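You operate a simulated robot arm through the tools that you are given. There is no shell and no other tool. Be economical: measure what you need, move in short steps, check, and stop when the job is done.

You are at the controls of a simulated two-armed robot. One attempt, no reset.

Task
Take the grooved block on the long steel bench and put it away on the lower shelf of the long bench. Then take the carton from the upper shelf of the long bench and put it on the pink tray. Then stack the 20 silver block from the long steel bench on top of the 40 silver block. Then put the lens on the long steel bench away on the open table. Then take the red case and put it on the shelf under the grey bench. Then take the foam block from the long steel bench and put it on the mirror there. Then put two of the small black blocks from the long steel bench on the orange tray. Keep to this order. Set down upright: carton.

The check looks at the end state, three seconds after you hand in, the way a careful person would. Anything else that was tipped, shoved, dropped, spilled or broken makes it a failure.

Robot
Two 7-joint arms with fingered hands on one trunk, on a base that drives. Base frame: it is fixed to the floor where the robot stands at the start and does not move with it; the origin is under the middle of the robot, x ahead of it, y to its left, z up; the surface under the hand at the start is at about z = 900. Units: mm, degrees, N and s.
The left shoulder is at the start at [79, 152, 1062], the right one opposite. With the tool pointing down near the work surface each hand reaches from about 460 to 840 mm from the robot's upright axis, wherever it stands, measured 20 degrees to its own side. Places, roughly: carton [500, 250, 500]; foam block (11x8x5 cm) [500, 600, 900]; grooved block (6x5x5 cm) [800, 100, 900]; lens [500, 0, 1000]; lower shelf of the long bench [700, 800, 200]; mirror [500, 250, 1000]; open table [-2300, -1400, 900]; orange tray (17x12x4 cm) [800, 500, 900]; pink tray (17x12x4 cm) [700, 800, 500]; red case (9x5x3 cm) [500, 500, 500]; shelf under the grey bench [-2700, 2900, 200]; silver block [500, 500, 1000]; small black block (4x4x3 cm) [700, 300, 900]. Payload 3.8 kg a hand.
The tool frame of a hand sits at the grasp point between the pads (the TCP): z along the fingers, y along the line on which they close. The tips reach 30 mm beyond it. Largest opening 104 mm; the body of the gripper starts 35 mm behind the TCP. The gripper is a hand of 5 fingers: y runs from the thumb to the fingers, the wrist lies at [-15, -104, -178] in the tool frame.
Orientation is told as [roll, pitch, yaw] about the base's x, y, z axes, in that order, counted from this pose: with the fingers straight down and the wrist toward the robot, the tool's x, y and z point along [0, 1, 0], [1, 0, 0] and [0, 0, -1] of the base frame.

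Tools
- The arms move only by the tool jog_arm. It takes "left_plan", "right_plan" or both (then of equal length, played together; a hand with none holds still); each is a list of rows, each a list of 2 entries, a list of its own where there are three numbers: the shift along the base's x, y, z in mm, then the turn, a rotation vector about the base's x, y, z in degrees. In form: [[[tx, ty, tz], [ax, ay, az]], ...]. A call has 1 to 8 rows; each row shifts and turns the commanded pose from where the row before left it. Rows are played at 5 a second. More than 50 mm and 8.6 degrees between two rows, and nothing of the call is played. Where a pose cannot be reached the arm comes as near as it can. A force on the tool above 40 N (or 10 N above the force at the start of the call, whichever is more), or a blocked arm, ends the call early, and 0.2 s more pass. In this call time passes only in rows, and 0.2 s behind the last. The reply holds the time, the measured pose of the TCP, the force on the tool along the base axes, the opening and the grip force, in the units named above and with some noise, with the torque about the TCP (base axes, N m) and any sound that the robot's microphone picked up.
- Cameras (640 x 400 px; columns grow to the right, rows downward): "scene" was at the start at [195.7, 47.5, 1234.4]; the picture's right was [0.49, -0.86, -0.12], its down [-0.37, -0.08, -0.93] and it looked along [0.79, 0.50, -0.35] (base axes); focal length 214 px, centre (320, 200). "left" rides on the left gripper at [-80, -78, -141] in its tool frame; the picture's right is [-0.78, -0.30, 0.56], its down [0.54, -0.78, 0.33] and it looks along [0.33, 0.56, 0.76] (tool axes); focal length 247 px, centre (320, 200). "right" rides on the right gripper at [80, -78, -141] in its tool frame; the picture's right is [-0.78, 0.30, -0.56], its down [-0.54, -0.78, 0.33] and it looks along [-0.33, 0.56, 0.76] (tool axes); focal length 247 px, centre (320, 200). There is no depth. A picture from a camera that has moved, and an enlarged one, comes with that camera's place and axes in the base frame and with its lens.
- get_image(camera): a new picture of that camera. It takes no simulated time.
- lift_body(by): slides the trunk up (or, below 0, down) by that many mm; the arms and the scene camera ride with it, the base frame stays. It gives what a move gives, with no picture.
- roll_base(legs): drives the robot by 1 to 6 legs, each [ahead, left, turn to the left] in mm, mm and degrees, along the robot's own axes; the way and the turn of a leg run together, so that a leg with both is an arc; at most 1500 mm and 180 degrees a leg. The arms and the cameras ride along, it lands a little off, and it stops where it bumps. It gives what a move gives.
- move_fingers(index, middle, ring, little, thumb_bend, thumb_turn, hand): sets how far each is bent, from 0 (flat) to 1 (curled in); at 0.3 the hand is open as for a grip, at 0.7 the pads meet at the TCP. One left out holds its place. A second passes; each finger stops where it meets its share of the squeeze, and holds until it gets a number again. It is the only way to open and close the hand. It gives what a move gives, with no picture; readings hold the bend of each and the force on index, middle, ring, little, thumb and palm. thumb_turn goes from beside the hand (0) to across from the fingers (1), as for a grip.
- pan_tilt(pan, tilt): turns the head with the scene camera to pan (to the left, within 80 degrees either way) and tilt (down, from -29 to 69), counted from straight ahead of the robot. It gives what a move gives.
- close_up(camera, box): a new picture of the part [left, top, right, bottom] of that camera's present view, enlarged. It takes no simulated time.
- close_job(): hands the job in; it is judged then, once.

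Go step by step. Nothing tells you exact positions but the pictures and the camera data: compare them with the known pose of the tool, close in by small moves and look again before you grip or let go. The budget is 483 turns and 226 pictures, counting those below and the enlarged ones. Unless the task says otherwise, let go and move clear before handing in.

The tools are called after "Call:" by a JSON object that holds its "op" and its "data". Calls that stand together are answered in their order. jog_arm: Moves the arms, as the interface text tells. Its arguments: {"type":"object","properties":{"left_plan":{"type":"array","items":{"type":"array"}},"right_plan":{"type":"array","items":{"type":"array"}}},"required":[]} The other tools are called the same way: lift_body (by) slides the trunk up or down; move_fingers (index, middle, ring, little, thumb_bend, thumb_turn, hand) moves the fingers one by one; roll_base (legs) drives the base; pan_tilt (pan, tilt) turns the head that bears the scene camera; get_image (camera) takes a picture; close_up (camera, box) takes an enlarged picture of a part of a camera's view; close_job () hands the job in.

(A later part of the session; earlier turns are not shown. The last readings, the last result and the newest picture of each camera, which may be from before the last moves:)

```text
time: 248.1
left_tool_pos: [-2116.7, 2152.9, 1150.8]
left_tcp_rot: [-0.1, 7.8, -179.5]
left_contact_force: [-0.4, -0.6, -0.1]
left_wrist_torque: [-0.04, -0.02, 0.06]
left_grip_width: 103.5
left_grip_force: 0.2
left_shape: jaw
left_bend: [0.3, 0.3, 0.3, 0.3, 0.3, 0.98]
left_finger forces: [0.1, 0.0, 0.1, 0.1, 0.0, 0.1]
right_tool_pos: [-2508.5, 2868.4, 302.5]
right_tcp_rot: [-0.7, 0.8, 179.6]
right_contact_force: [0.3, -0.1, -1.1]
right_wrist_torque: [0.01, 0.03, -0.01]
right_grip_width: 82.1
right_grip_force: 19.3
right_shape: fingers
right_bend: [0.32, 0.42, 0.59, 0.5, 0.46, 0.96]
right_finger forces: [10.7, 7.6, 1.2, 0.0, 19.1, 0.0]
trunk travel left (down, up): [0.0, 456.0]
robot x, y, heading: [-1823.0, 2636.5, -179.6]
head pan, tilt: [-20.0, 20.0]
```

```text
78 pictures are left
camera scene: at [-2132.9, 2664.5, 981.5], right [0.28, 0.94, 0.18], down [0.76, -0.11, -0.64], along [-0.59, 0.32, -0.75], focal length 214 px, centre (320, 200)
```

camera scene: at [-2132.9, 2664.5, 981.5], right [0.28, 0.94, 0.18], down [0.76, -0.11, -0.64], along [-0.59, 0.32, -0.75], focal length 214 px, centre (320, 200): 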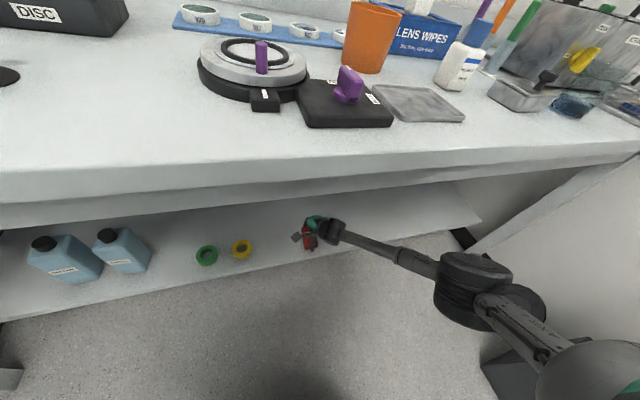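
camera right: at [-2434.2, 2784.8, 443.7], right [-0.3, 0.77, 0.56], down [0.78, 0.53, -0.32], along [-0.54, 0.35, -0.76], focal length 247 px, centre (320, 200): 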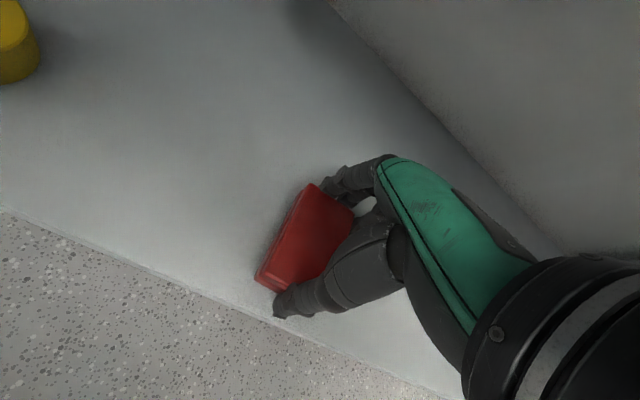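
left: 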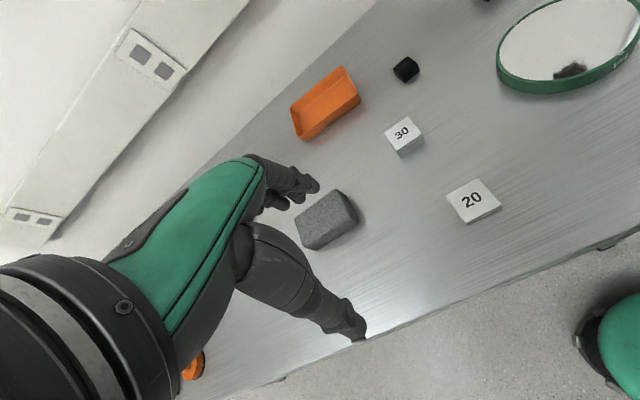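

I move 30 mm further in, then lower to contact.

Call:
{"op": "roll_base", "data": {"legs": [[30, 0, 0]]}}

Call:
{"op": "jog_arm", "data": {"right_plan": [[[0, 0, -8], [0.8, 0, 0]], [[0, 0, -4], [0, 0, 0]], [[0, 0, -3], [0, 0, 0]]]}}

Call:
{"op": "close_up", "data": {"camera": "right", "box": [230, 160, 390, 340]}}

```text
time: 248.9
left_tool_pos: [-2148.2, 2152.7, 1151.5]
left_tcp_rot: [0.1, 7.8, -179.6]
left_contact_force: [-0.5, -0.1, -0.1]
left_wrist_torque: [0.06, -0.06, 0.01]
left_grip_width: 103.7
left_grip_force: 0.0
left_shape: jaw
left_bend: [0.3, 0.3, 0.3, 0.3, 0.3, 0.98]
left_finger forces: [0.0, 0.0, 0.0, 0.1, 0.0, 0.0]
right_tool_pos: [-2540.7, 2870.2, 302.5]
right_tcp_rot: [-0.8, 0.7, 179.4]
right_contact_force: [0.1, 0.2, -1.1]
right_wrist_torque: [0.02, 0.0, -0.01]
right_grip_width: 81.9
right_grip_force: 19.1
right_shape: fingers
right_bend: [0.32, 0.42, 0.59, 0.5, 0.46, 0.96]
right_finger forces: [10.7, 7.6, 1.3, 0.0, 19.0, 0.0]
trunk travel left (down, up): [0.0, 456.0]
robot x, y, heading: [-1854.5, 2638.0, -179.6]
head pan, tilt: [-20.0, 20.0]
```

```text
time: 249.8
left_tool_pos: [-2147.1, 2152.2, 1151.3]
left_tcp_rot: [0.0, 7.8, -179.7]
left_contact_force: [-0.2, -0.6, 0.1]
left_wrist_torque: [-0.01, -0.05, 0.01]
left_grip_width: 103.7
left_grip_force: 0.1
left_shape: jaw
left_bend: [0.3, 0.3, 0.3, 0.3, 0.3, 0.98]
left_finger forces: [0.0, 0.0, 0.0, 0.0, 0.1, 0.0]
right_tool_pos: [-2540.2, 2870.4, 287.8]
right_tcp_rot: [-1.6, 0.5, 179.5]
right_contact_force: [-0.1, 0.2, -0.3]
right_wrist_torque: [0.0, 0.01, -0.02]
right_grip_width: 82.0
right_grip_force: 19.6
right_shape: fingers
right_bend: [0.32, 0.42, 0.59, 0.5, 0.46, 0.96]
right_finger forces: [10.6, 7.7, 1.1, 0.0, 19.0, 0.0]
trunk travel left (down, up): [0.0, 456.0]
robot x, y, heading: [-1854.9, 2635.6, -179.5]
head pan, tilt: [-20.0, 20.0]
```

```text
2.22 times, centred on (310, 250) of right
camera zoom: at [-2464.3, 2784.0, 427.7], right [-0.3, 0.76, 0.57], down [0.79, 0.54, -0.31], along [-0.54, 0.36, -0.76], focal length 549 px, centre (342, 89)
```

zoom: 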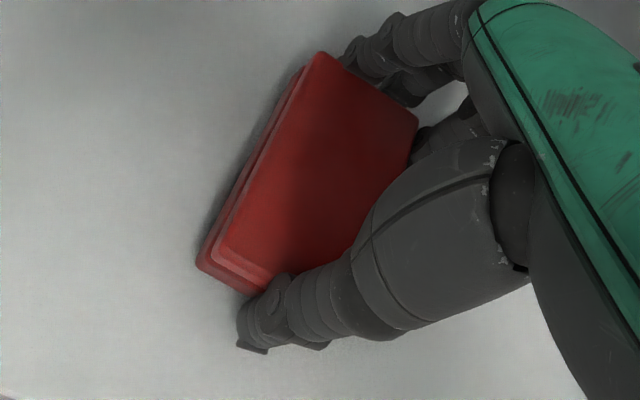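

Call:
{"op": "jog_arm", "data": {"right_plan": [[[0, 0, -3], [-1.6, 0, 0]], [[0, 0, -2], [0, 0, 0]], [[0, 0, -2], [0, 0, 0]]]}}

```text
time: 250.6
left_tool_pos: [-2147.1, 2152.5, 1151.4]
left_tcp_rot: [0.0, 7.7, -179.6]
left_contact_force: [0.2, -0.4, -0.1]
left_wrist_torque: [-0.03, 0.0, -0.01]
left_grip_width: 103.8
left_grip_force: 0.1
left_shape: jaw
left_bend: [0.3, 0.3, 0.3, 0.3, 0.3, 0.98]
left_finger forces: [0.0, 0.0, 0.0, 0.0, 0.1, 0.0]
right_tool_pos: [-2540.3, 2869.8, 281.6]
right_tcp_rot: [0.1, 0.6, 179.5]
right_contact_force: [0.5, 1.0, 5.0]
right_wrist_torque: [-0.09, 0.25, -0.01]
right_grip_width: 82.4
right_grip_force: 20.2
right_shape: fingers
right_bend: [0.32, 0.42, 0.59, 0.5, 0.46, 0.96]
right_finger forces: [12.0, 7.8, 1.2, 0.0, 18.8, 0.1]
trunk travel left (down, up): [0.0, 456.0]
robot x, y, heading: [-1857.0, 2637.2, -179.5]
head pan, tilt: [-20.0, 20.0]
```

Contact at z≈282. I open the hand and check.

Call:
{"op": "move_fingers", "data": {"hand": "right", "index": 0.22, "middle": 0.22, "ring": 0.22, "little": 0.22, "thumb_bend": 0.25}}

Call:
{"op": "get_image", "data": {"camera": "right"}}

```text
time: 251.6
left_tool_pos: [-2149.1, 2153.0, 1151.0]
left_tcp_rot: [0.0, 7.7, -179.5]
left_contact_force: [0.0, 0.6, -0.1]
left_wrist_torque: [-0.03, 0.02, 0.0]
left_grip_width: 103.6
left_grip_force: 0.1
left_shape: jaw
left_bend: [0.3, 0.3, 0.3, 0.3, 0.3, 0.98]
left_finger forces: [0.0, 0.0, 0.1, 0.0, 0.0, 0.1]
right_tool_pos: [-2539.3, 2869.7, 280.9]
right_tcp_rot: [0.0, 0.8, 179.5]
right_contact_force: [0.0, 0.7, -0.1]
right_wrist_torque: [-0.06, 0.03, 0.01]
right_grip_width: 118.5
right_grip_force: 0.0
right_shape: fingers
right_bend: [0.22, 0.22, 0.22, 0.22, 0.25, 0.97]
right_finger forces: [0.0, 0.0, 0.1, 0.0, 0.1, 0.0]
trunk travel left (down, up): [0.0, 456.0]
robot x, y, heading: [-1851.2, 2636.7, -179.7]
head pan, tilt: [-20.0, 20.0]
```

```text
76 pictures are left
camera right: at [-2464.3, 2787.3, 423.3], right [-0.3, 0.78, 0.55], down [0.79, 0.53, -0.32], along [-0.54, 0.34, -0.77], focal length 247 px, centre (320, 200)
```

right: 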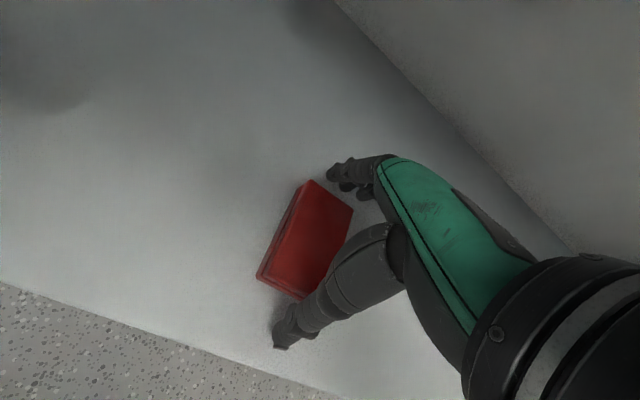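

Call:
{"op": "jog_arm", "data": {"right_plan": [[[0, 0, 20], [0, 0, 0]], [[0, 0, 40], [0, 0, 0]], [[0, 0, 45], [0, 0, 0]]]}}

Call:
{"op": "roll_base", "data": {"legs": [[-650, 0, 0]]}}

Call:
{"op": "get_image", "data": {"camera": "scene"}}

```text
time: 252.3
left_tool_pos: [-2148.3, 2153.3, 1151.7]
left_tcp_rot: [0.0, 7.7, -179.7]
left_contact_force: [0.7, -0.7, -0.6]
left_wrist_torque: [0.01, -0.05, 0.02]
left_grip_width: 103.8
left_grip_force: 0.0
left_shape: jaw
left_bend: [0.3, 0.3, 0.3, 0.3, 0.3, 0.98]
left_finger forces: [0.0, 0.0, 0.0, 0.0, 0.1, 0.1]
right_tool_pos: [-2540.5, 2869.2, 386.9]
right_tcp_rot: [0.0, 0.6, 179.4]
right_contact_force: [-0.5, -0.2, -0.3]
right_wrist_torque: [0.0, 0.01, 0.04]
right_grip_width: 118.5
right_grip_force: 0.1
right_shape: fingers
right_bend: [0.22, 0.22, 0.22, 0.22, 0.25, 0.97]
right_finger forces: [0.0, 0.0, 0.1, 0.0, 0.0, 0.1]
trunk travel left (down, up): [0.0, 456.0]
robot x, y, heading: [-1857.4, 2635.5, -179.5]
head pan, tilt: [-20.0, 20.0]
```

```text
time: 256.0
left_tool_pos: [-1495.5, 2157.0, 1151.2]
left_tcp_rot: [0.0, 7.8, -179.8]
left_contact_force: [0.1, -0.9, -0.4]
left_wrist_torque: [0.03, 0.05, 0.01]
left_grip_width: 104.0
left_grip_force: 0.1
left_shape: jaw
left_bend: [0.3, 0.3, 0.3, 0.3, 0.3, 0.98]
left_finger forces: [0.0, 0.1, 0.0, 0.0, 0.0, 0.1]
right_tool_pos: [-1885.5, 2875.4, 388.6]
right_tcp_rot: [0.1, 0.6, 179.3]
right_contact_force: [-0.5, -0.5, 0.2]
right_wrist_torque: [0.02, 0.04, 0.01]
right_grip_width: 118.4
right_grip_force: 0.2
right_shape: fingers
right_bend: [0.22, 0.22, 0.22, 0.22, 0.25, 0.97]
right_finger forces: [0.0, 0.0, 0.1, 0.0, 0.0, 0.1]
trunk travel left (down, up): [0.0, 456.0]
robot x, y, heading: [-1197.2, 2639.2, -179.7]
head pan, tilt: [-20.0, 20.0]
```

```text
75 pictures are left
camera scene: at [-1509.1, 2669.7, 981.7], right [0.29, 0.94, 0.18], down [0.76, -0.11, -0.64], along [-0.58, 0.32, -0.75], focal length 214 px, centre (320, 200)
```

scene: 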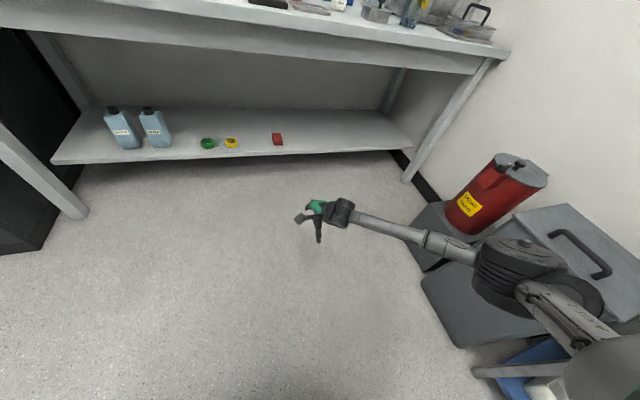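

The red case lies on the shelf. Now back to the long bench for the foam block; I raise trunk and arm on the way.

Call:
{"op": "roll_base", "data": {"legs": [[0, 900, 0], [0, 0, 179.8]]}}

Call:
{"op": "lift_body", "data": {"by": 200}}

Call:
{"op": "jog_arm", "data": {"right_plan": [[[-10, 0, 48], [0, 0, 0]], [[-10, 0, 48], [0, 0, 0]], [[-10, 0, 48], [0, 0, 0]], [[-10, 0, 48], [0, 0, 0]], [[-10, 0, 48], [0, 0, 0]], [[-10, 0, 48], [0, 0, 0]], [[-10, 0, 48], [0, 0, 0]], [[-10, 0, 48], [0, 0, 0]]]}}

Call:
{"op": "jog_arm", "data": {"right_plan": [[[0, 0, 45], [0, 0, 0]], [[0, 0, 45], [0, 0, 0]], [[0, 0, 45], [0, 0, 0]], [[0, 0, 35], [0, 0, 0]]]}}

Call:
{"op": "roll_base", "data": {"legs": [[400, 0, 0], [0, -950, 0]]}}

Call:
{"op": "pan_tilt", "data": {"pan": -10, "tilt": 25}}

Call:
{"op": "get_image", "data": {"camera": "scene"}}

```text
time: 268.0
left_tool_pos: [-874.2, 2192.0, 1151.6]
left_tcp_rot: [0.0, 7.8, -3.1]
left_contact_force: [0.2, -0.1, 1.3]
left_wrist_torque: [-0.04, 0.02, -0.01]
left_grip_width: 103.7
left_grip_force: 0.0
left_shape: jaw
left_bend: [0.3, 0.3, 0.3, 0.3, 0.3, 0.98]
left_finger forces: [0.0, 0.1, 0.1, 0.0, 0.1, 0.2]
right_tool_pos: [-526.3, 1452.7, 387.3]
right_tcp_rot: [0.1, 0.7, -4.0]
right_contact_force: [-0.1, 0.4, 0.9]
right_wrist_torque: [-0.02, -0.01, 0.0]
right_grip_width: 118.6
right_grip_force: 0.1
right_shape: fingers
right_bend: [0.22, 0.22, 0.22, 0.22, 0.25, 0.97]
right_finger forces: [0.0, 0.0, 0.0, 0.0, 0.0, 0.0]
trunk travel left (down, up): [0.0, 456.0]
robot x, y, heading: [-1196.5, 1726.4, -3.0]
head pan, tilt: [-20.0, 20.0]
```

```text
time: 270.2
left_tool_pos: [-874.1, 2192.2, 1351.3]
left_tcp_rot: [-0.1, 7.7, -3.1]
left_contact_force: [0.2, 0.4, -0.2]
left_wrist_torque: [0.02, 0.03, 0.0]
left_grip_width: 103.9
left_grip_force: 0.0
left_shape: jaw
left_bend: [0.3, 0.3, 0.3, 0.3, 0.3, 0.98]
left_finger forces: [0.0, 0.0, 0.0, 0.0, 0.1, 0.0]
right_tool_pos: [-520.2, 1453.3, 606.1]
right_tcp_rot: [0.0, -0.8, -4.0]
right_contact_force: [-0.7, -0.2, -0.2]
right_wrist_torque: [0.01, -0.02, 0.01]
right_grip_width: 118.5
right_grip_force: 0.0
right_shape: fingers
right_bend: [0.22, 0.22, 0.22, 0.22, 0.25, 0.97]
right_finger forces: [0.0, 0.0, 0.0, 0.0, 0.0, 0.0]
trunk travel left (down, up): [-200.0, 256.0]
robot x, y, heading: [-1195.0, 1729.8, -3.3]
head pan, tilt: [-20.0, 20.0]
```

```text
time: 272.0
left_tool_pos: [-875.1, 2193.2, 1352.0]
left_tcp_rot: [-0.1, 7.6, -3.1]
left_contact_force: [0.7, 0.0, 0.4]
left_wrist_torque: [-0.01, 0.03, 0.01]
left_grip_width: 104.1
left_grip_force: 0.0
left_shape: jaw
left_bend: [0.3, 0.3, 0.3, 0.3, 0.3, 0.98]
left_finger forces: [0.0, 0.1, 0.0, 0.0, 0.0, 0.1]
right_tool_pos: [-598.3, 1456.5, 990.8]
right_tcp_rot: [-0.1, -0.9, -4.1]
right_contact_force: [-0.4, 0.5, 0.0]
right_wrist_torque: [0.03, 0.03, 0.01]
right_grip_width: 118.4
right_grip_force: 0.0
right_shape: fingers
right_bend: [0.22, 0.22, 0.22, 0.22, 0.25, 0.97]
right_finger forces: [0.1, 0.0, 0.0, 0.0, 0.1, 0.1]
trunk travel left (down, up): [-200.0, 256.0]
robot x, y, heading: [-1195.2, 1726.3, -3.2]
head pan, tilt: [-20.0, 20.0]
```

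```text
time: 273.0
left_tool_pos: [-875.4, 2194.5, 1350.2]
left_tcp_rot: [-0.2, 7.8, -3.1]
left_contact_force: [-0.1, -0.2, 0.4]
left_wrist_torque: [0.02, 0.01, 0.0]
left_grip_width: 103.6
left_grip_force: 0.1
left_shape: jaw
left_bend: [0.3, 0.3, 0.3, 0.3, 0.3, 0.98]
left_finger forces: [0.0, 0.0, 0.1, 0.1, 0.0, 0.0]
right_tool_pos: [-600.2, 1456.3, 1160.6]
right_tcp_rot: [0.0, -0.7, -4.1]
right_contact_force: [0.3, 0.6, 0.0]
right_wrist_torque: [0.01, -0.03, -0.03]
right_grip_width: 118.7
right_grip_force: 0.1
right_shape: fingers
right_bend: [0.22, 0.22, 0.22, 0.22, 0.25, 0.97]
right_finger forces: [0.0, 0.1, 0.0, 0.0, 0.0, 0.1]
trunk travel left (down, up): [-200.0, 256.0]
robot x, y, heading: [-1198.2, 1727.4, -3.2]
head pan, tilt: [-20.0, 20.0]
```

```text
time: 280.1
left_tool_pos: [-525.5, 1201.3, 1351.9]
left_tcp_rot: [0.0, 7.9, -3.0]
left_contact_force: [0.3, 0.2, -0.4]
left_wrist_torque: [-0.04, 0.03, 0.02]
left_grip_width: 104.1
left_grip_force: 0.1
left_shape: jaw
left_bend: [0.3, 0.3, 0.3, 0.3, 0.3, 0.98]
left_finger forces: [0.1, 0.0, 0.1, 0.0, 0.1, 0.1]
right_tool_pos: [-251.3, 466.1, 1159.1]
right_tcp_rot: [0.0, -0.8, -3.9]
right_contact_force: [0.0, -0.2, -0.5]
right_wrist_torque: [0.01, 0.01, -0.01]
right_grip_width: 118.6
right_grip_force: 0.1
right_shape: fingers
right_bend: [0.22, 0.22, 0.22, 0.22, 0.25, 0.97]
right_finger forces: [0.1, 0.0, 0.0, 0.1, 0.0, 0.0]
trunk travel left (down, up): [-200.0, 256.0]
robot x, y, heading: [-846.6, 739.7, -2.9]
head pan, tilt: [-20.0, 20.0]
```

```text
time: 280.8
left_tool_pos: [-526.6, 1200.8, 1351.2]
left_tcp_rot: [0.0, 7.8, -3.0]
left_contact_force: [0.6, 0.7, -0.1]
left_wrist_torque: [-0.01, -0.04, 0.01]
left_grip_width: 103.8
left_grip_force: 0.1
left_shape: jaw
left_bend: [0.3, 0.3, 0.3, 0.3, 0.3, 0.98]
left_finger forces: [0.0, 0.0, 0.1, 0.0, 0.1, 0.0]
right_tool_pos: [-250.4, 464.8, 1160.3]
right_tcp_rot: [0.0, -0.9, -3.9]
right_contact_force: [-0.4, 0.2, 0.6]
right_wrist_torque: [-0.01, -0.01, 0.01]
right_grip_width: 118.4
right_grip_force: 0.0
right_shape: fingers
right_bend: [0.22, 0.22, 0.22, 0.22, 0.25, 0.97]
right_finger forces: [0.1, 0.0, 0.1, 0.0, 0.0, 0.0]
trunk travel left (down, up): [-200.0, 256.0]
robot x, y, heading: [-848.5, 735.2, -3.0]
head pan, tilt: [-10.0, 25.0]
```

```text
74 pictures are left
camera scene: at [-680.0, 712.5, 1271.7], right [-0.22, -0.97, 0.03], down [-0.56, 0.1, -0.82], along [0.8, -0.2, -0.57], focal length 214 px, centre (320, 200)
```

scene: 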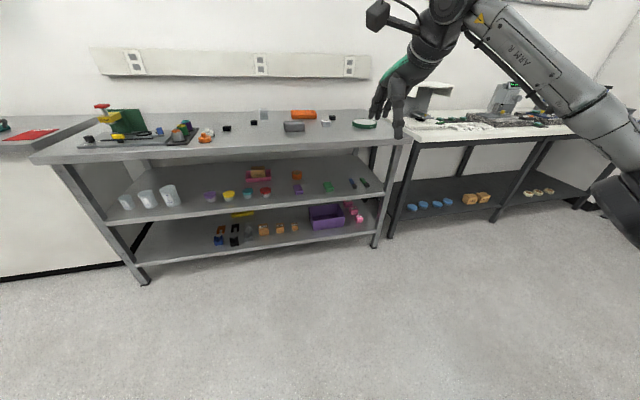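

Call:
{"op": "roll_base", "data": {"legs": [[0, 0, 3], [790, 25, 0]]}}

Call:
{"op": "pan_tilt", "data": {"pan": -10, "tilt": 40}}

Call:
{"op": "get_image", "data": {"camera": "scene"}}

```text
time: 285.5
left_tool_pos: [231.2, 1243.8, 1351.2]
left_tcp_rot: [0.0, 7.8, -0.1]
left_contact_force: [0.2, 0.4, 0.8]
left_wrist_torque: [0.0, -0.03, 0.0]
left_grip_width: 103.8
left_grip_force: 0.2
left_shape: jaw
left_bend: [0.3, 0.3, 0.3, 0.3, 0.3, 0.98]
left_finger forces: [0.0, 0.0, 0.1, 0.0, 0.0, 0.0]
right_tool_pos: [546.5, 523.6, 1161.4]
right_tcp_rot: [0.0, -1.0, -0.8]
right_contact_force: [0.4, 0.4, -0.6]
right_wrist_torque: [0.03, -0.01, 0.04]
right_grip_width: 118.9
right_grip_force: 0.1
right_shape: fingers
right_bend: [0.22, 0.22, 0.22, 0.22, 0.25, 0.97]
right_finger forces: [0.0, 0.0, 0.1, 0.0, 0.1, 0.0]
trunk travel left (down, up): [-200.0, 256.0]
robot x, y, heading: [-66.7, 763.1, -0.2]
head pan, tilt: [-10.0, 25.0]
```

```text
time: 286.2
left_tool_pos: [232.1, 1244.6, 1351.3]
left_tcp_rot: [0.0, 7.7, 0.0]
left_contact_force: [-0.2, -0.6, 0.0]
left_wrist_torque: [0.01, -0.04, 0.0]
left_grip_width: 103.9
left_grip_force: 0.1
left_shape: jaw
left_bend: [0.3, 0.3, 0.3, 0.3, 0.3, 0.98]
left_finger forces: [0.0, 0.0, 0.0, 0.0, 0.0, 0.1]
right_tool_pos: [548.1, 524.1, 1160.7]
right_tcp_rot: [-0.1, -0.9, -0.8]
right_contact_force: [0.2, -0.3, 0.6]
right_wrist_torque: [0.0, -0.03, -0.03]
right_grip_width: 118.8
right_grip_force: 0.1
right_shape: fingers
right_bend: [0.22, 0.22, 0.22, 0.22, 0.25, 0.97]
right_finger forces: [0.0, 0.1, 0.0, 0.1, 0.0, 0.0]
trunk travel left (down, up): [-200.0, 256.0]
robot x, y, heading: [-64.2, 763.8, 0.0]
head pan, tilt: [-10.0, 40.0]
```

```text
73 pictures are left
camera scene: at [94.6, 749.3, 1249.9], right [-0.17, -0.98, 0.03], down [-0.76, 0.11, -0.65], along [0.63, -0.13, -0.76], focal length 214 px, centre (320, 200)
```

scene: 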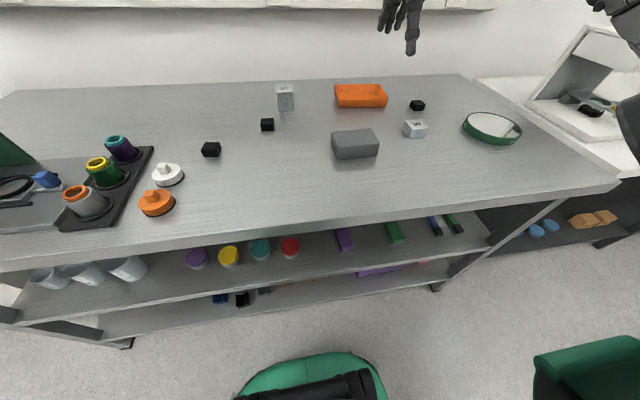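

Call:
{"op": "close_up", "data": {"camera": "scene", "box": [310, 100, 438, 180]}}

Call:
{"op": "get_image", "data": {"camera": "right"}}

```text
5.00 times, centred on (374, 140) of scene
camera zoom: at [94.6, 749.3, 1249.9], right [-0.17, -0.98, 0.03], down [-0.76, 0.11, -0.65], along [0.63, -0.13, -0.76], focal length 1072 px, centre (50, 500)
```

zoom: 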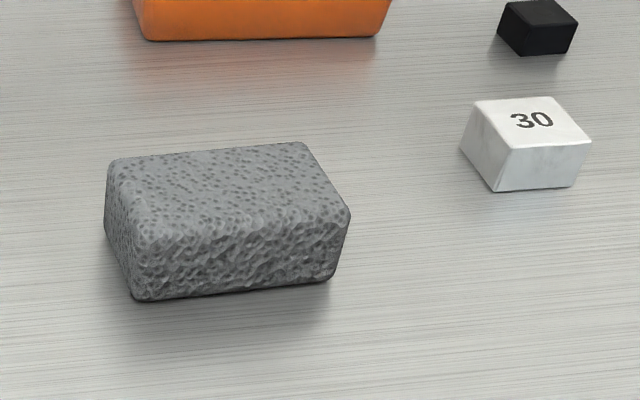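

```text
71 pictures are left
camera right: at [468.6, 603.2, 1300.3], right [0.28, -0.78, 0.56], down [-0.78, -0.52, -0.34], along [0.56, -0.34, -0.75], focal length 247 px, centre (320, 200)
```

right: 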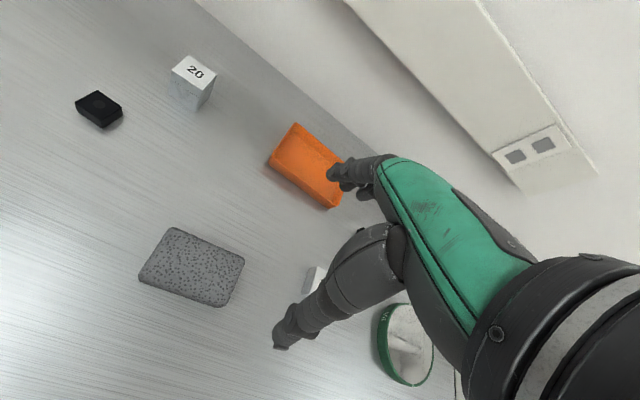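

Foam: top x≈500–565, y≈522–625, yaw ≈+2.5°, top ≈948. I position the hand over it and descend.

Call:
{"op": "jog_arm", "data": {"right_plan": [[[-4, 12, -40], [0, 0, 3]], [[-4, 12, -40], [0, 0, 0]], [[-4, 12, -40], [0, 1, 0]], [[-3, 12, -40], [0, 0, 0]]]}}

Call:
{"op": "get_image", "data": {"camera": "right"}}

```text
time: 287.2
left_tool_pos: [233.8, 1243.8, 1351.7]
left_tcp_rot: [-0.1, 7.7, 0.0]
left_contact_force: [-0.4, -0.5, 0.0]
left_wrist_torque: [-0.03, 0.01, 0.01]
left_grip_width: 103.9
left_grip_force: 0.1
left_shape: jaw
left_bend: [0.3, 0.3, 0.3, 0.3, 0.3, 0.98]
left_finger forces: [0.0, 0.0, 0.0, 0.0, 0.0, 0.0]
right_tool_pos: [532.7, 571.2, 1000.6]
right_tcp_rot: [0.1, 0.1, 2.1]
right_contact_force: [0.6, 0.1, -0.8]
right_wrist_torque: [-0.01, 0.01, 0.0]
right_grip_width: 118.8
right_grip_force: 0.0
right_shape: fingers
right_bend: [0.22, 0.22, 0.22, 0.22, 0.25, 0.97]
right_finger forces: [0.1, 0.1, 0.0, 0.0, 0.1, 0.1]
trunk travel left (down, up): [-200.0, 256.0]
robot x, y, heading: [-63.1, 765.3, -0.0]
head pan, tilt: [-10.0, 40.0]
```

```text
70 pictures are left
camera right: at [453.1, 647.0, 1142.0], right [0.33, -0.77, 0.55], down [-0.76, -0.56, -0.33], along [0.57, -0.31, -0.76], focal length 247 px, centre (320, 200)
```

right: 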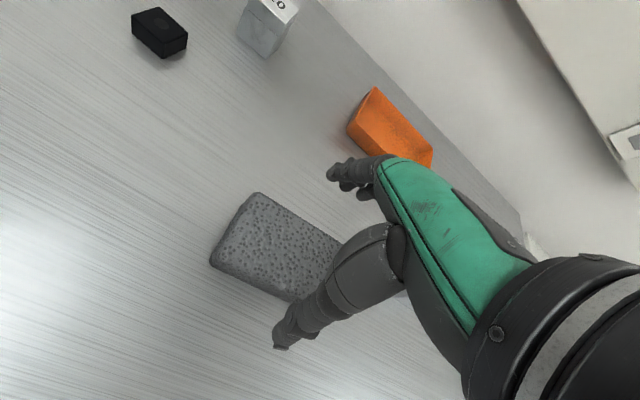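

Call:
{"op": "jog_arm", "data": {"right_plan": [[[-1, 3, -25], [0, 0, 0]], [[0, 0, -25], [0, 0, 0]], [[0, 0, -8], [0, 0, 0]]]}}

Call:
{"op": "move_fingers", "data": {"hand": "right", "index": 0.7, "middle": 0.7, "ring": 0.7, "little": 0.7, "thumb_bend": 0.7}}

Call:
{"op": "get_image", "data": {"camera": "right"}}

```text
time: 288.1
left_tool_pos: [232.1, 1245.4, 1351.4]
left_tcp_rot: [0.0, 7.8, 0.1]
left_contact_force: [-1.0, 0.3, -0.6]
left_wrist_torque: [-0.02, 0.02, 0.0]
left_grip_width: 103.6
left_grip_force: 0.0
left_shape: jaw
left_bend: [0.3, 0.3, 0.3, 0.3, 0.3, 0.98]
left_finger forces: [0.0, 0.0, 0.0, 0.0, 0.0, 0.0]
right_tool_pos: [531.4, 572.4, 941.1]
right_tcp_rot: [0.0, 0.1, 2.1]
right_contact_force: [-0.7, -0.6, -0.3]
right_wrist_torque: [-0.02, 0.01, -0.01]
right_grip_width: 118.7
right_grip_force: 0.1
right_shape: fingers
right_bend: [0.22, 0.22, 0.22, 0.22, 0.25, 0.97]
right_finger forces: [0.0, 0.0, 0.1, 0.0, 0.0, 0.1]
trunk travel left (down, up): [-200.0, 256.0]
robot x, y, heading: [-62.5, 762.4, -0.0]
head pan, tilt: [-10.0, 40.0]
```

```text
time: 289.1
left_tool_pos: [231.7, 1244.2, 1351.5]
left_tcp_rot: [-0.1, 7.8, 0.0]
left_contact_force: [0.0, -0.3, 0.2]
left_wrist_torque: [0.03, 0.01, -0.03]
left_grip_width: 103.6
left_grip_force: 0.1
left_shape: jaw
left_bend: [0.3, 0.3, 0.3, 0.3, 0.3, 0.98]
left_finger forces: [0.0, 0.1, 0.0, 0.1, 0.0, 0.0]
right_tool_pos: [531.3, 573.7, 942.9]
right_tcp_rot: [0.1, -0.1, 2.1]
right_contact_force: [2.3, 0.6, 2.6]
right_wrist_torque: [-0.15, -0.09, 0.09]
right_grip_width: 69.3
right_grip_force: 33.5
right_shape: fingers
right_bend: [0.48, 0.55, 0.57, 0.58, 0.45, 0.91]
right_finger forces: [9.3, 7.4, 7.4, 9.4, 33.5, 0.0]
trunk travel left (down, up): [-200.0, 256.0]
robot x, y, heading: [-65.4, 763.1, -0.1]
head pan, tilt: [-10.0, 40.0]
```

```text
69 pictures are left
camera right: at [451.1, 648.8, 1084.3], right [0.33, -0.77, 0.56], down [-0.76, -0.56, -0.33], along [0.57, -0.31, -0.76], focal length 247 px, centre (320, 200)
```

right: 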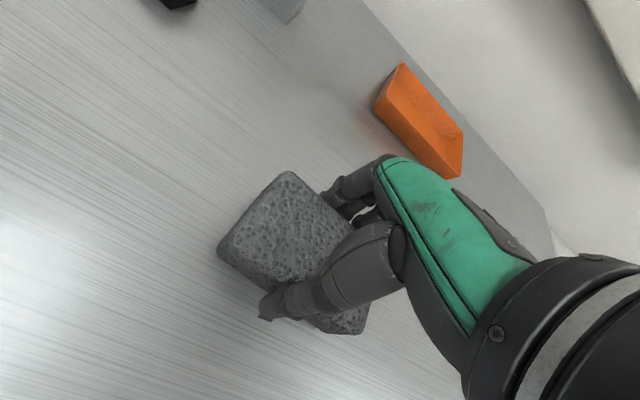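

Firm. I lift and move over to the mirror.

Call:
{"op": "jog_arm", "data": {"right_plan": [[[0, 0, 20], [0, 0, 0]], [[0, 0, 40], [0, 0, 0]], [[0, 0, 45], [0, 0, -2]], [[0, 0, 30], [0, 0, 0]]]}}

Call:
{"op": "roll_base", "data": {"legs": [[0, -400, 0]]}}

Call:
{"op": "get_image", "data": {"camera": "right"}}

Call:
{"op": "get_image", "data": {"camera": "scene"}}

```text
time: 290.1
left_tool_pos: [233.3, 1245.3, 1351.6]
left_tcp_rot: [0.0, 7.7, 0.0]
left_contact_force: [-0.4, 0.4, 0.5]
left_wrist_torque: [0.01, -0.03, 0.0]
left_grip_width: 103.7
left_grip_force: 0.0
left_shape: jaw
left_bend: [0.3, 0.3, 0.3, 0.3, 0.3, 0.98]
left_finger forces: [0.1, 0.0, 0.0, 0.0, 0.0, 0.1]
right_tool_pos: [529.8, 574.3, 1078.7]
right_tcp_rot: [0.1, 0.1, 0.0]
right_contact_force: [0.4, -0.6, -0.2]
right_wrist_torque: [0.02, 0.01, -0.01]
right_grip_width: 69.0
right_grip_force: 32.5
right_shape: fingers
right_bend: [0.48, 0.55, 0.57, 0.58, 0.45, 0.91]
right_finger forces: [9.3, 7.2, 7.0, 8.8, 33.3, 0.0]
trunk travel left (down, up): [-200.0, 256.0]
robot x, y, heading: [-64.4, 764.3, -0.2]
head pan, tilt: [-10.0, 40.0]
```

```text
time: 292.5
left_tool_pos: [232.6, 845.1, 1351.2]
left_tcp_rot: [0.0, 7.8, 0.1]
left_contact_force: [-0.4, -1.3, 0.2]
left_wrist_torque: [0.02, 0.02, -0.02]
left_grip_width: 103.7
left_grip_force: 0.0
left_shape: jaw
left_bend: [0.3, 0.3, 0.3, 0.3, 0.3, 0.98]
left_finger forces: [0.1, 0.0, 0.0, 0.0, 0.0, 0.0]
right_tool_pos: [532.5, 176.8, 1078.7]
right_tcp_rot: [0.1, 0.1, 0.3]
right_contact_force: [0.6, 0.3, 0.0]
right_wrist_torque: [-0.02, 0.0, 0.01]
right_grip_width: 69.2
right_grip_force: 32.9
right_shape: fingers
right_bend: [0.48, 0.55, 0.57, 0.58, 0.45, 0.91]
right_finger forces: [9.5, 7.0, 7.0, 8.7, 33.2, 0.0]
trunk travel left (down, up): [-200.0, 256.0]
robot x, y, heading: [-63.6, 362.7, 0.1]
head pan, tilt: [-10.0, 40.0]
```

```text
68 pictures are left
camera right: at [453.8, 253.9, 1220.1], right [0.3, -0.78, 0.56], down [-0.78, -0.54, -0.33], along [0.56, -0.33, -0.76], focal length 247 px, centre (320, 200)
```

right: 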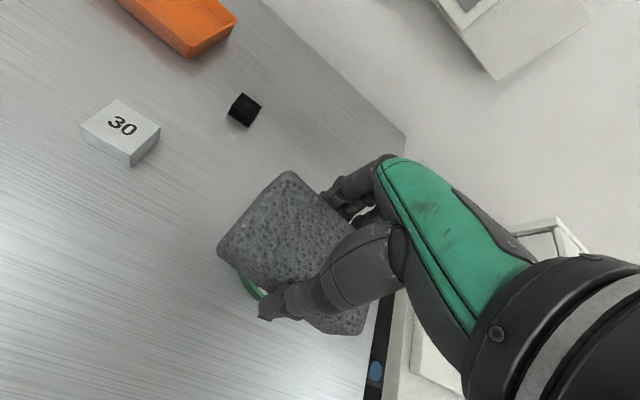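

```text
67 pictures are left
camera scene: at [95.3, 350.1, 1249.9], right [-0.17, -0.99, 0.03], down [-0.76, 0.11, -0.65], along [0.63, -0.13, -0.76], focal length 214 px, centre (320, 200)
```

scene: 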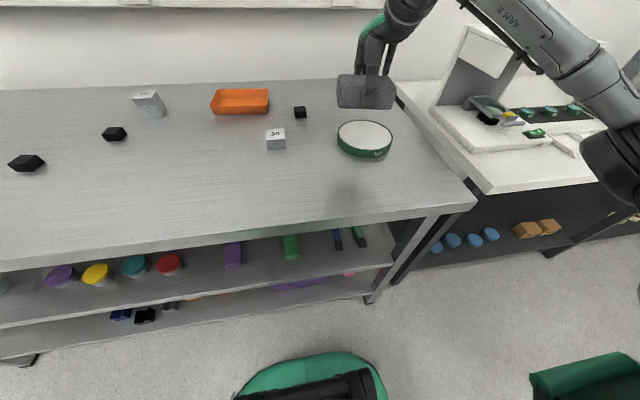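

Call:
{"op": "close_up", "data": {"camera": "scene", "box": [310, 80, 438, 180]}}

```text
4.00 times, centred on (374, 130) of scene
camera zoom: at [95.3, 350.1, 1249.9], right [-0.17, -0.99, 0.03], down [-0.76, 0.11, -0.65], along [0.63, -0.13, -0.76], focal length 858 px, centre (104, 480)
```

zoom: 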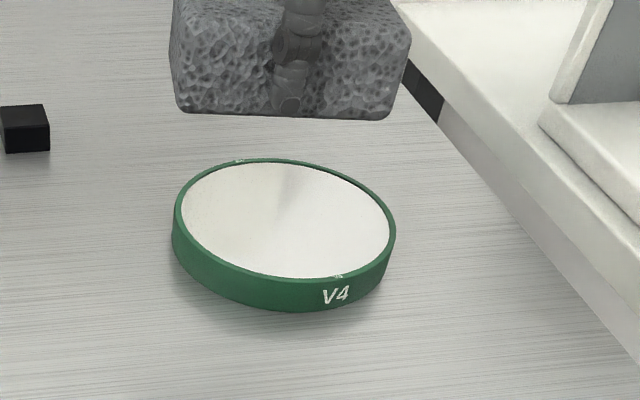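

Mirror centre ≈ (577,134), radius 74, top ≈928. I move the foam above it and lower.

Call:
{"op": "jog_arm", "data": {"right_plan": [[[22, -22, 0], [0, 0, 0]], [[23, -22, -10], [0, 0, 0]], [[0, 0, -35], [0, 0, 0]], [[0, 0, -25], [0, 0, 0]]]}}

Call:
{"op": "close_up", "data": {"camera": "scene", "box": [310, 80, 438, 180]}}

Call:
{"op": "get_image", "data": {"camera": "right"}}

```text
time: 293.5
left_tool_pos: [233.1, 844.6, 1351.2]
left_tcp_rot: [-0.1, 7.7, 0.1]
left_contact_force: [0.5, 0.3, 0.8]
left_wrist_torque: [-0.01, 0.0, -0.04]
left_grip_width: 103.7
left_grip_force: 0.0
left_shape: jaw
left_bend: [0.3, 0.3, 0.3, 0.3, 0.3, 0.98]
left_finger forces: [0.0, 0.1, 0.1, 0.0, 0.0, 0.0]
right_tool_pos: [577.0, 130.4, 1009.1]
right_tcp_rot: [0.2, 0.0, 0.3]
right_contact_force: [0.0, 0.3, 0.4]
right_wrist_torque: [0.0, 0.02, -0.01]
right_grip_width: 69.4
right_grip_force: 32.9
right_shape: fingers
right_bend: [0.48, 0.55, 0.57, 0.58, 0.45, 0.91]
right_finger forces: [9.4, 7.0, 6.9, 8.6, 33.1, 0.1]
trunk travel left (down, up): [-200.0, 256.0]
robot x, y, heading: [-63.7, 362.6, 0.1]
head pan, tilt: [-10.0, 40.0]
```

```text
4.00 times, centred on (374, 130) of scene
camera zoom: at [95.5, 349.6, 1249.8], right [-0.17, -0.99, 0.03], down [-0.76, 0.11, -0.65], along [0.63, -0.13, -0.76], focal length 858 px, centre (104, 480)
```

zoom: 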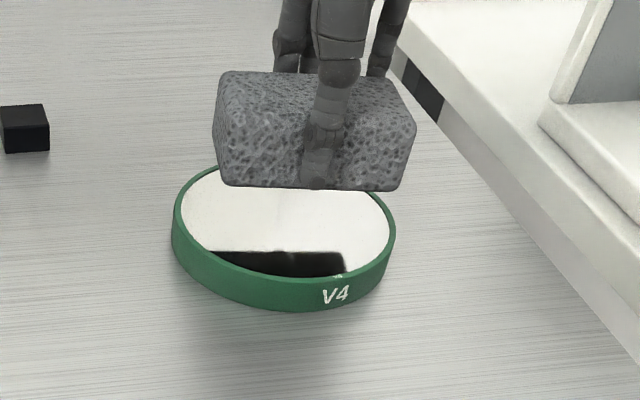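

```text
64 pictures are left
camera right: at [498.6, 208.5, 1149.6], right [0.3, -0.78, 0.55], down [-0.77, -0.54, -0.33], along [0.56, -0.33, -0.76], focal length 247 px, centre (320, 200)
```

right: 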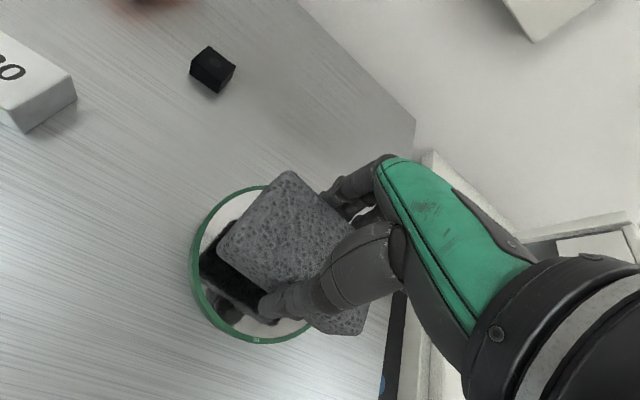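

Call:
{"op": "jog_arm", "data": {"right_plan": [[[-5, 1, -18], [0, 0, 0]], [[0, 0, -14], [0, 0, 0]], [[0, 0, -4], [0, 0, 0]], [[0, 0, -2], [0, 0, 0]]]}}

Call:
{"op": "close_up", "data": {"camera": "scene", "box": [310, 80, 438, 180]}}

```text
time: 294.5
left_tool_pos: [232.8, 845.3, 1350.5]
left_tcp_rot: [0.0, 7.8, 0.0]
left_contact_force: [0.4, -0.6, -0.2]
left_wrist_torque: [0.03, -0.02, 0.0]
left_grip_width: 103.7
left_grip_force: 0.1
left_shape: jaw
left_bend: [0.3, 0.3, 0.3, 0.3, 0.3, 0.98]
left_finger forces: [0.0, 0.1, 0.0, 0.0, 0.0, 0.1]
right_tool_pos: [572.3, 132.4, 971.4]
right_tcp_rot: [0.2, 0.1, 0.2]
right_contact_force: [1.0, 0.3, -0.3]
right_wrist_torque: [0.0, -0.02, 0.01]
right_grip_width: 69.3
right_grip_force: 32.6
right_shape: fingers
right_bend: [0.48, 0.55, 0.57, 0.58, 0.45, 0.91]
right_finger forces: [9.4, 7.0, 7.0, 8.6, 33.0, 0.1]
trunk travel left (down, up): [-200.0, 256.0]
robot x, y, heading: [-65.1, 365.0, 0.4]
head pan, tilt: [-10.0, 40.0]
```

```text
4.00 times, centred on (374, 130) of scene
camera zoom: at [95.3, 349.6, 1249.9], right [-0.17, -0.99, 0.03], down [-0.76, 0.11, -0.65], along [0.63, -0.13, -0.76], focal length 858 px, centre (104, 480)
```

zoom: 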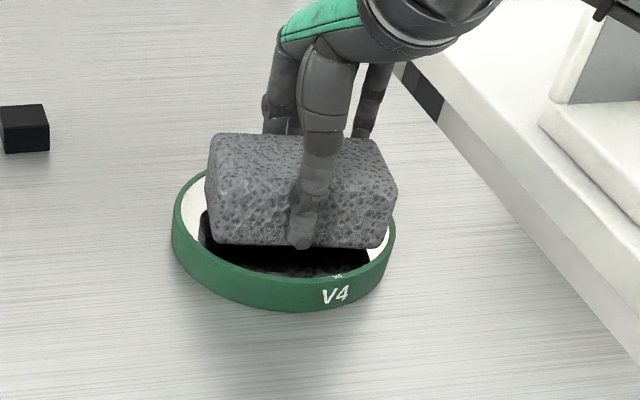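

Call:
{"op": "jog_arm", "data": {"right_plan": [[[0, 0, -3], [0, 0, 0]], [[0, 0, -2], [0, 0, 0]]]}}

Call:
{"op": "close_up", "data": {"camera": "scene", "box": [342, 110, 422, 160]}}

```text
time: 295.1
left_tool_pos: [231.0, 845.4, 1351.9]
left_tcp_rot: [-0.1, 7.7, 0.1]
left_contact_force: [0.0, 0.3, -0.4]
left_wrist_torque: [-0.03, -0.02, -0.02]
left_grip_width: 103.7
left_grip_force: 0.0
left_shape: jaw
left_bend: [0.3, 0.3, 0.3, 0.3, 0.3, 0.98]
left_finger forces: [0.1, 0.1, 0.0, 0.0, 0.1, 0.0]
right_tool_pos: [571.3, 132.9, 967.9]
right_tcp_rot: [0.1, -0.1, 0.3]
right_contact_force: [-0.1, 0.5, 4.2]
right_wrist_torque: [-0.23, -0.13, 0.05]
right_grip_width: 69.2
right_grip_force: 33.1
right_shape: fingers
right_bend: [0.48, 0.55, 0.57, 0.58, 0.45, 0.91]
right_finger forces: [9.3, 7.1, 7.2, 9.0, 33.7, 0.0]
trunk travel left (down, up): [-200.0, 256.0]
robot x, y, heading: [-64.6, 361.4, 0.1]
head pan, tilt: [-10.0, 40.0]
```

```text
8.00 times, centred on (382, 135) of scene
camera zoom: at [94.6, 350.0, 1250.1], right [-0.17, -0.99, 0.03], down [-0.76, 0.11, -0.65], along [0.63, -0.13, -0.76], focal length 1716 px, centre (-176, 720)
```

zoom: 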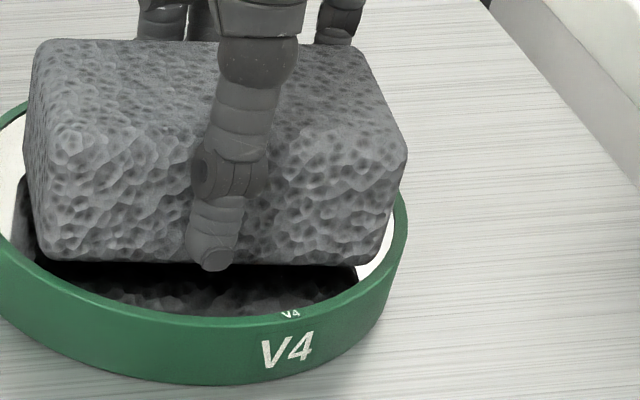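

Contact. I release and lift away.

Call:
{"op": "move_fingers", "data": {"hand": "right", "index": 0.35, "middle": 0.35, "ring": 0.35, "little": 0.35, "thumb_bend": 0.33}}

Call:
{"op": "jog_arm", "data": {"right_plan": [[[0, 0, 15], [0, 0, 0]], [[0, 0, 30], [0, 0, 0]], [[0, 0, 40], [0, 0, 0]], [[0, 0, 40], [0, 0, 0]]]}}

Call:
{"op": "get_image", "data": {"camera": "scene"}}

Call:
{"op": "get_image", "data": {"camera": "right"}}

```text
time: 296.1
left_tool_pos: [231.1, 845.3, 1350.3]
left_tcp_rot: [-0.1, 7.9, 0.1]
left_contact_force: [0.5, 0.5, 0.1]
left_wrist_torque: [0.02, 0.03, -0.01]
left_grip_width: 103.8
left_grip_force: 0.1
left_shape: jaw
left_bend: [0.3, 0.3, 0.3, 0.3, 0.3, 0.98]
left_finger forces: [0.1, 0.0, 0.0, 0.0, 0.1, 0.1]
right_tool_pos: [572.1, 132.1, 965.4]
right_tcp_rot: [0.1, 0.1, 0.3]
right_contact_force: [-0.3, 1.9, 0.0]
right_wrist_torque: [-0.01, 0.02, -0.04]
right_grip_width: 93.2
right_grip_force: 0.0
right_shape: fingers
right_bend: [0.35, 0.35, 0.35, 0.35, 0.33, 0.97]
right_finger forces: [0.0, 0.0, 0.0, 0.1, 0.1, 0.0]
trunk travel left (down, up): [-200.0, 256.0]
robot x, y, heading: [-60.8, 362.8, 0.3]
head pan, tilt: [-10.0, 40.0]
```

```text
time: 297.1
left_tool_pos: [232.0, 845.0, 1351.3]
left_tcp_rot: [0.0, 7.6, 0.0]
left_contact_force: [-0.4, -1.0, -0.9]
left_wrist_torque: [0.02, 0.0, -0.03]
left_grip_width: 103.6
left_grip_force: 0.1
left_shape: jaw
left_bend: [0.3, 0.3, 0.3, 0.3, 0.3, 0.98]
left_finger forces: [0.0, 0.1, 0.0, 0.0, 0.0, 0.0]
right_tool_pos: [570.7, 131.8, 1091.8]
right_tcp_rot: [0.1, 0.0, 0.2]
right_contact_force: [0.0, -0.1, -0.8]
right_wrist_torque: [-0.01, 0.01, 0.01]
right_grip_width: 93.3
right_grip_force: 0.0
right_shape: fingers
right_bend: [0.35, 0.35, 0.35, 0.35, 0.33, 0.97]
right_finger forces: [0.1, 0.0, 0.0, 0.0, 0.0, 0.1]
trunk travel left (down, up): [-200.0, 256.0]
robot x, y, heading: [-62.9, 362.5, -0.0]
head pan, tilt: [-10.0, 40.0]
```

```text
61 pictures are left
camera scene: at [94.8, 350.2, 1250.0], right [-0.17, -0.99, 0.03], down [-0.76, 0.11, -0.65], along [0.63, -0.13, -0.76], focal length 214 px, centre (320, 200)
```

scene: 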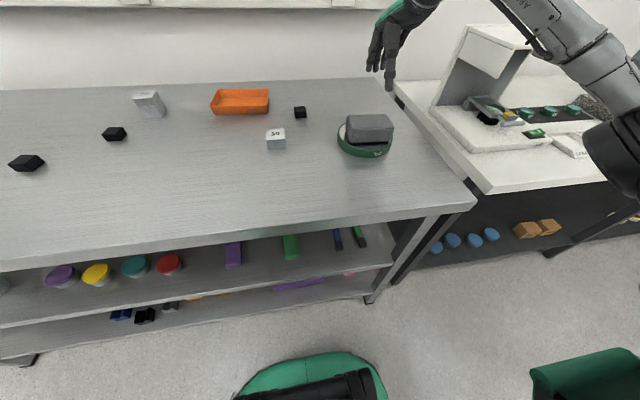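

```text
60 pictures are left
camera right: at [492.9, 210.5, 1233.2], right [0.3, -0.78, 0.56], down [-0.78, -0.54, -0.33], along [0.56, -0.33, -0.76], focal length 247 px, centre (320, 200)
```

right: 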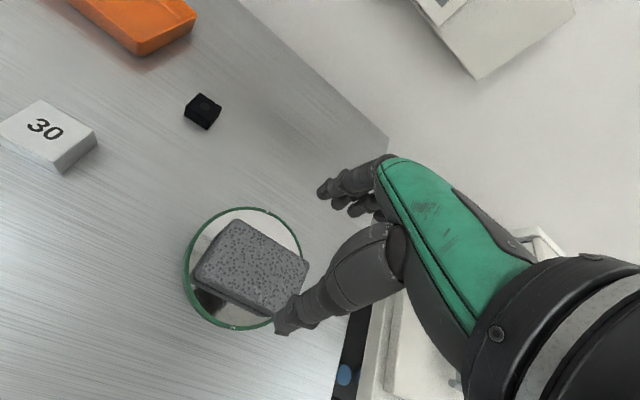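

Foam sits centred on the mirror. Now the small black blocks: first the one near the tray at about (735,293).

Call:
{"op": "roll_base", "data": {"legs": [[0, 120, 0], [80, 0, 0]]}}

Call:
{"op": "jog_arm", "data": {"right_plan": [[[40, 18, -5], [0, 0, 0]], [[40, 18, -15], [0, 0, 0]]]}}

Call:
{"op": "get_image", "data": {"camera": "right"}}

Call:
{"op": "get_image", "data": {"camera": "scene"}}

```text
time: 299.1
left_tool_pos: [312.9, 965.8, 1351.9]
left_tcp_rot: [-0.1, 7.7, 0.0]
left_contact_force: [0.4, -0.7, 0.4]
left_wrist_torque: [-0.02, -0.01, -0.04]
left_grip_width: 103.8
left_grip_force: 0.2
left_shape: jaw
left_bend: [0.3, 0.3, 0.3, 0.3, 0.3, 0.98]
left_finger forces: [0.0, 0.0, 0.0, 0.0, 0.0, 0.1]
right_tool_pos: [651.8, 252.1, 1092.5]
right_tcp_rot: [0.0, 0.0, 0.2]
right_contact_force: [-0.2, -0.6, 1.0]
right_wrist_torque: [0.04, 0.06, -0.02]
right_grip_width: 93.4
right_grip_force: 0.1
right_shape: fingers
right_bend: [0.35, 0.35, 0.35, 0.35, 0.33, 0.97]
right_finger forces: [0.0, 0.1, 0.1, 0.0, 0.0, 0.0]
trunk travel left (down, up): [-200.0, 256.0]
robot x, y, heading: [16.7, 484.6, 0.1]
head pan, tilt: [-10.0, 40.0]
```

```text
time: 299.6
left_tool_pos: [314.9, 965.9, 1350.8]
left_tcp_rot: [-0.1, 7.8, 0.1]
left_contact_force: [1.0, 0.0, -0.1]
left_wrist_torque: [-0.01, 0.02, -0.06]
left_grip_width: 103.6
left_grip_force: 0.1
left_shape: jaw
left_bend: [0.3, 0.3, 0.3, 0.3, 0.3, 0.98]
left_finger forces: [0.0, 0.1, 0.1, 0.0, 0.1, 0.0]
right_tool_pos: [734.1, 286.8, 1070.2]
right_tcp_rot: [0.0, 0.2, 0.2]
right_contact_force: [-0.3, -0.3, -0.8]
right_wrist_torque: [-0.02, 0.04, 0.0]
right_grip_width: 93.3
right_grip_force: 0.0
right_shape: fingers
right_bend: [0.35, 0.35, 0.35, 0.35, 0.33, 0.97]
right_finger forces: [0.0, 0.0, 0.0, 0.0, 0.0, 0.0]
trunk travel left (down, up): [-200.0, 256.0]
robot x, y, heading: [19.5, 479.9, 0.1]
head pan, tilt: [-10.0, 40.0]
```

```text
59 pictures are left
camera right: at [655.6, 366.2, 1211.7], right [0.3, -0.77, 0.56], down [-0.78, -0.54, -0.33], along [0.55, -0.33, -0.76], focal length 247 px, centre (320, 200)
```

right: 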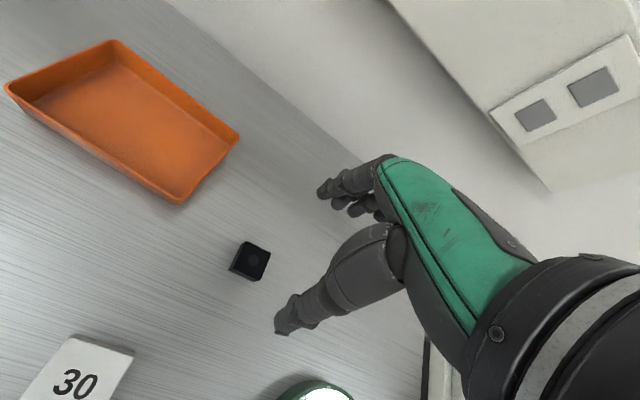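

```text
58 pictures are left
camera scene: at [177.7, 471.1, 1249.6], right [-0.17, -0.98, 0.03], down [-0.76, 0.11, -0.64], along [0.63, -0.13, -0.76], focal length 214 px, centre (320, 200)
```

scene: 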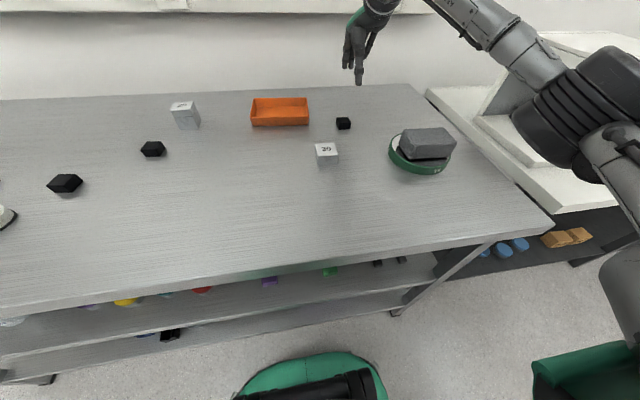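

Call:
{"op": "close_up", "data": {"camera": "right", "box": [210, 220, 306, 300]}}

Call:
{"op": "close_up", "data": {"camera": "scene", "box": [130, 80, 370, 180]}}

```text
5.00 times, centred on (258, 260) of right
camera zoom: at [655.6, 366.2, 1211.7], right [0.3, -0.77, 0.56], down [-0.78, -0.54, -0.33], along [0.55, -0.33, -0.76], focal length 1235 px, centre (630, -100)
```

zoom: 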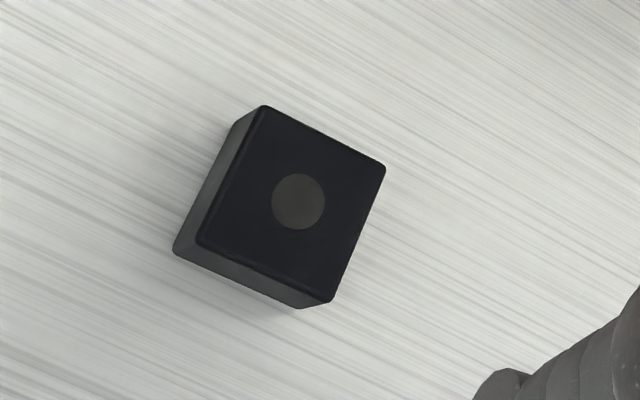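

```text
2.67 times, centred on (250, 130) of scene
camera zoom: at [177.7, 471.1, 1249.6], right [-0.17, -0.98, 0.03], down [-0.76, 0.11, -0.64], along [0.63, -0.13, -0.76], focal length 572 px, centre (507, 387)
```

zoom: 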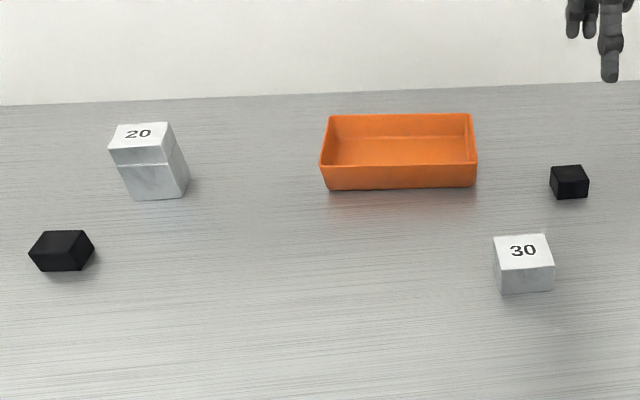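

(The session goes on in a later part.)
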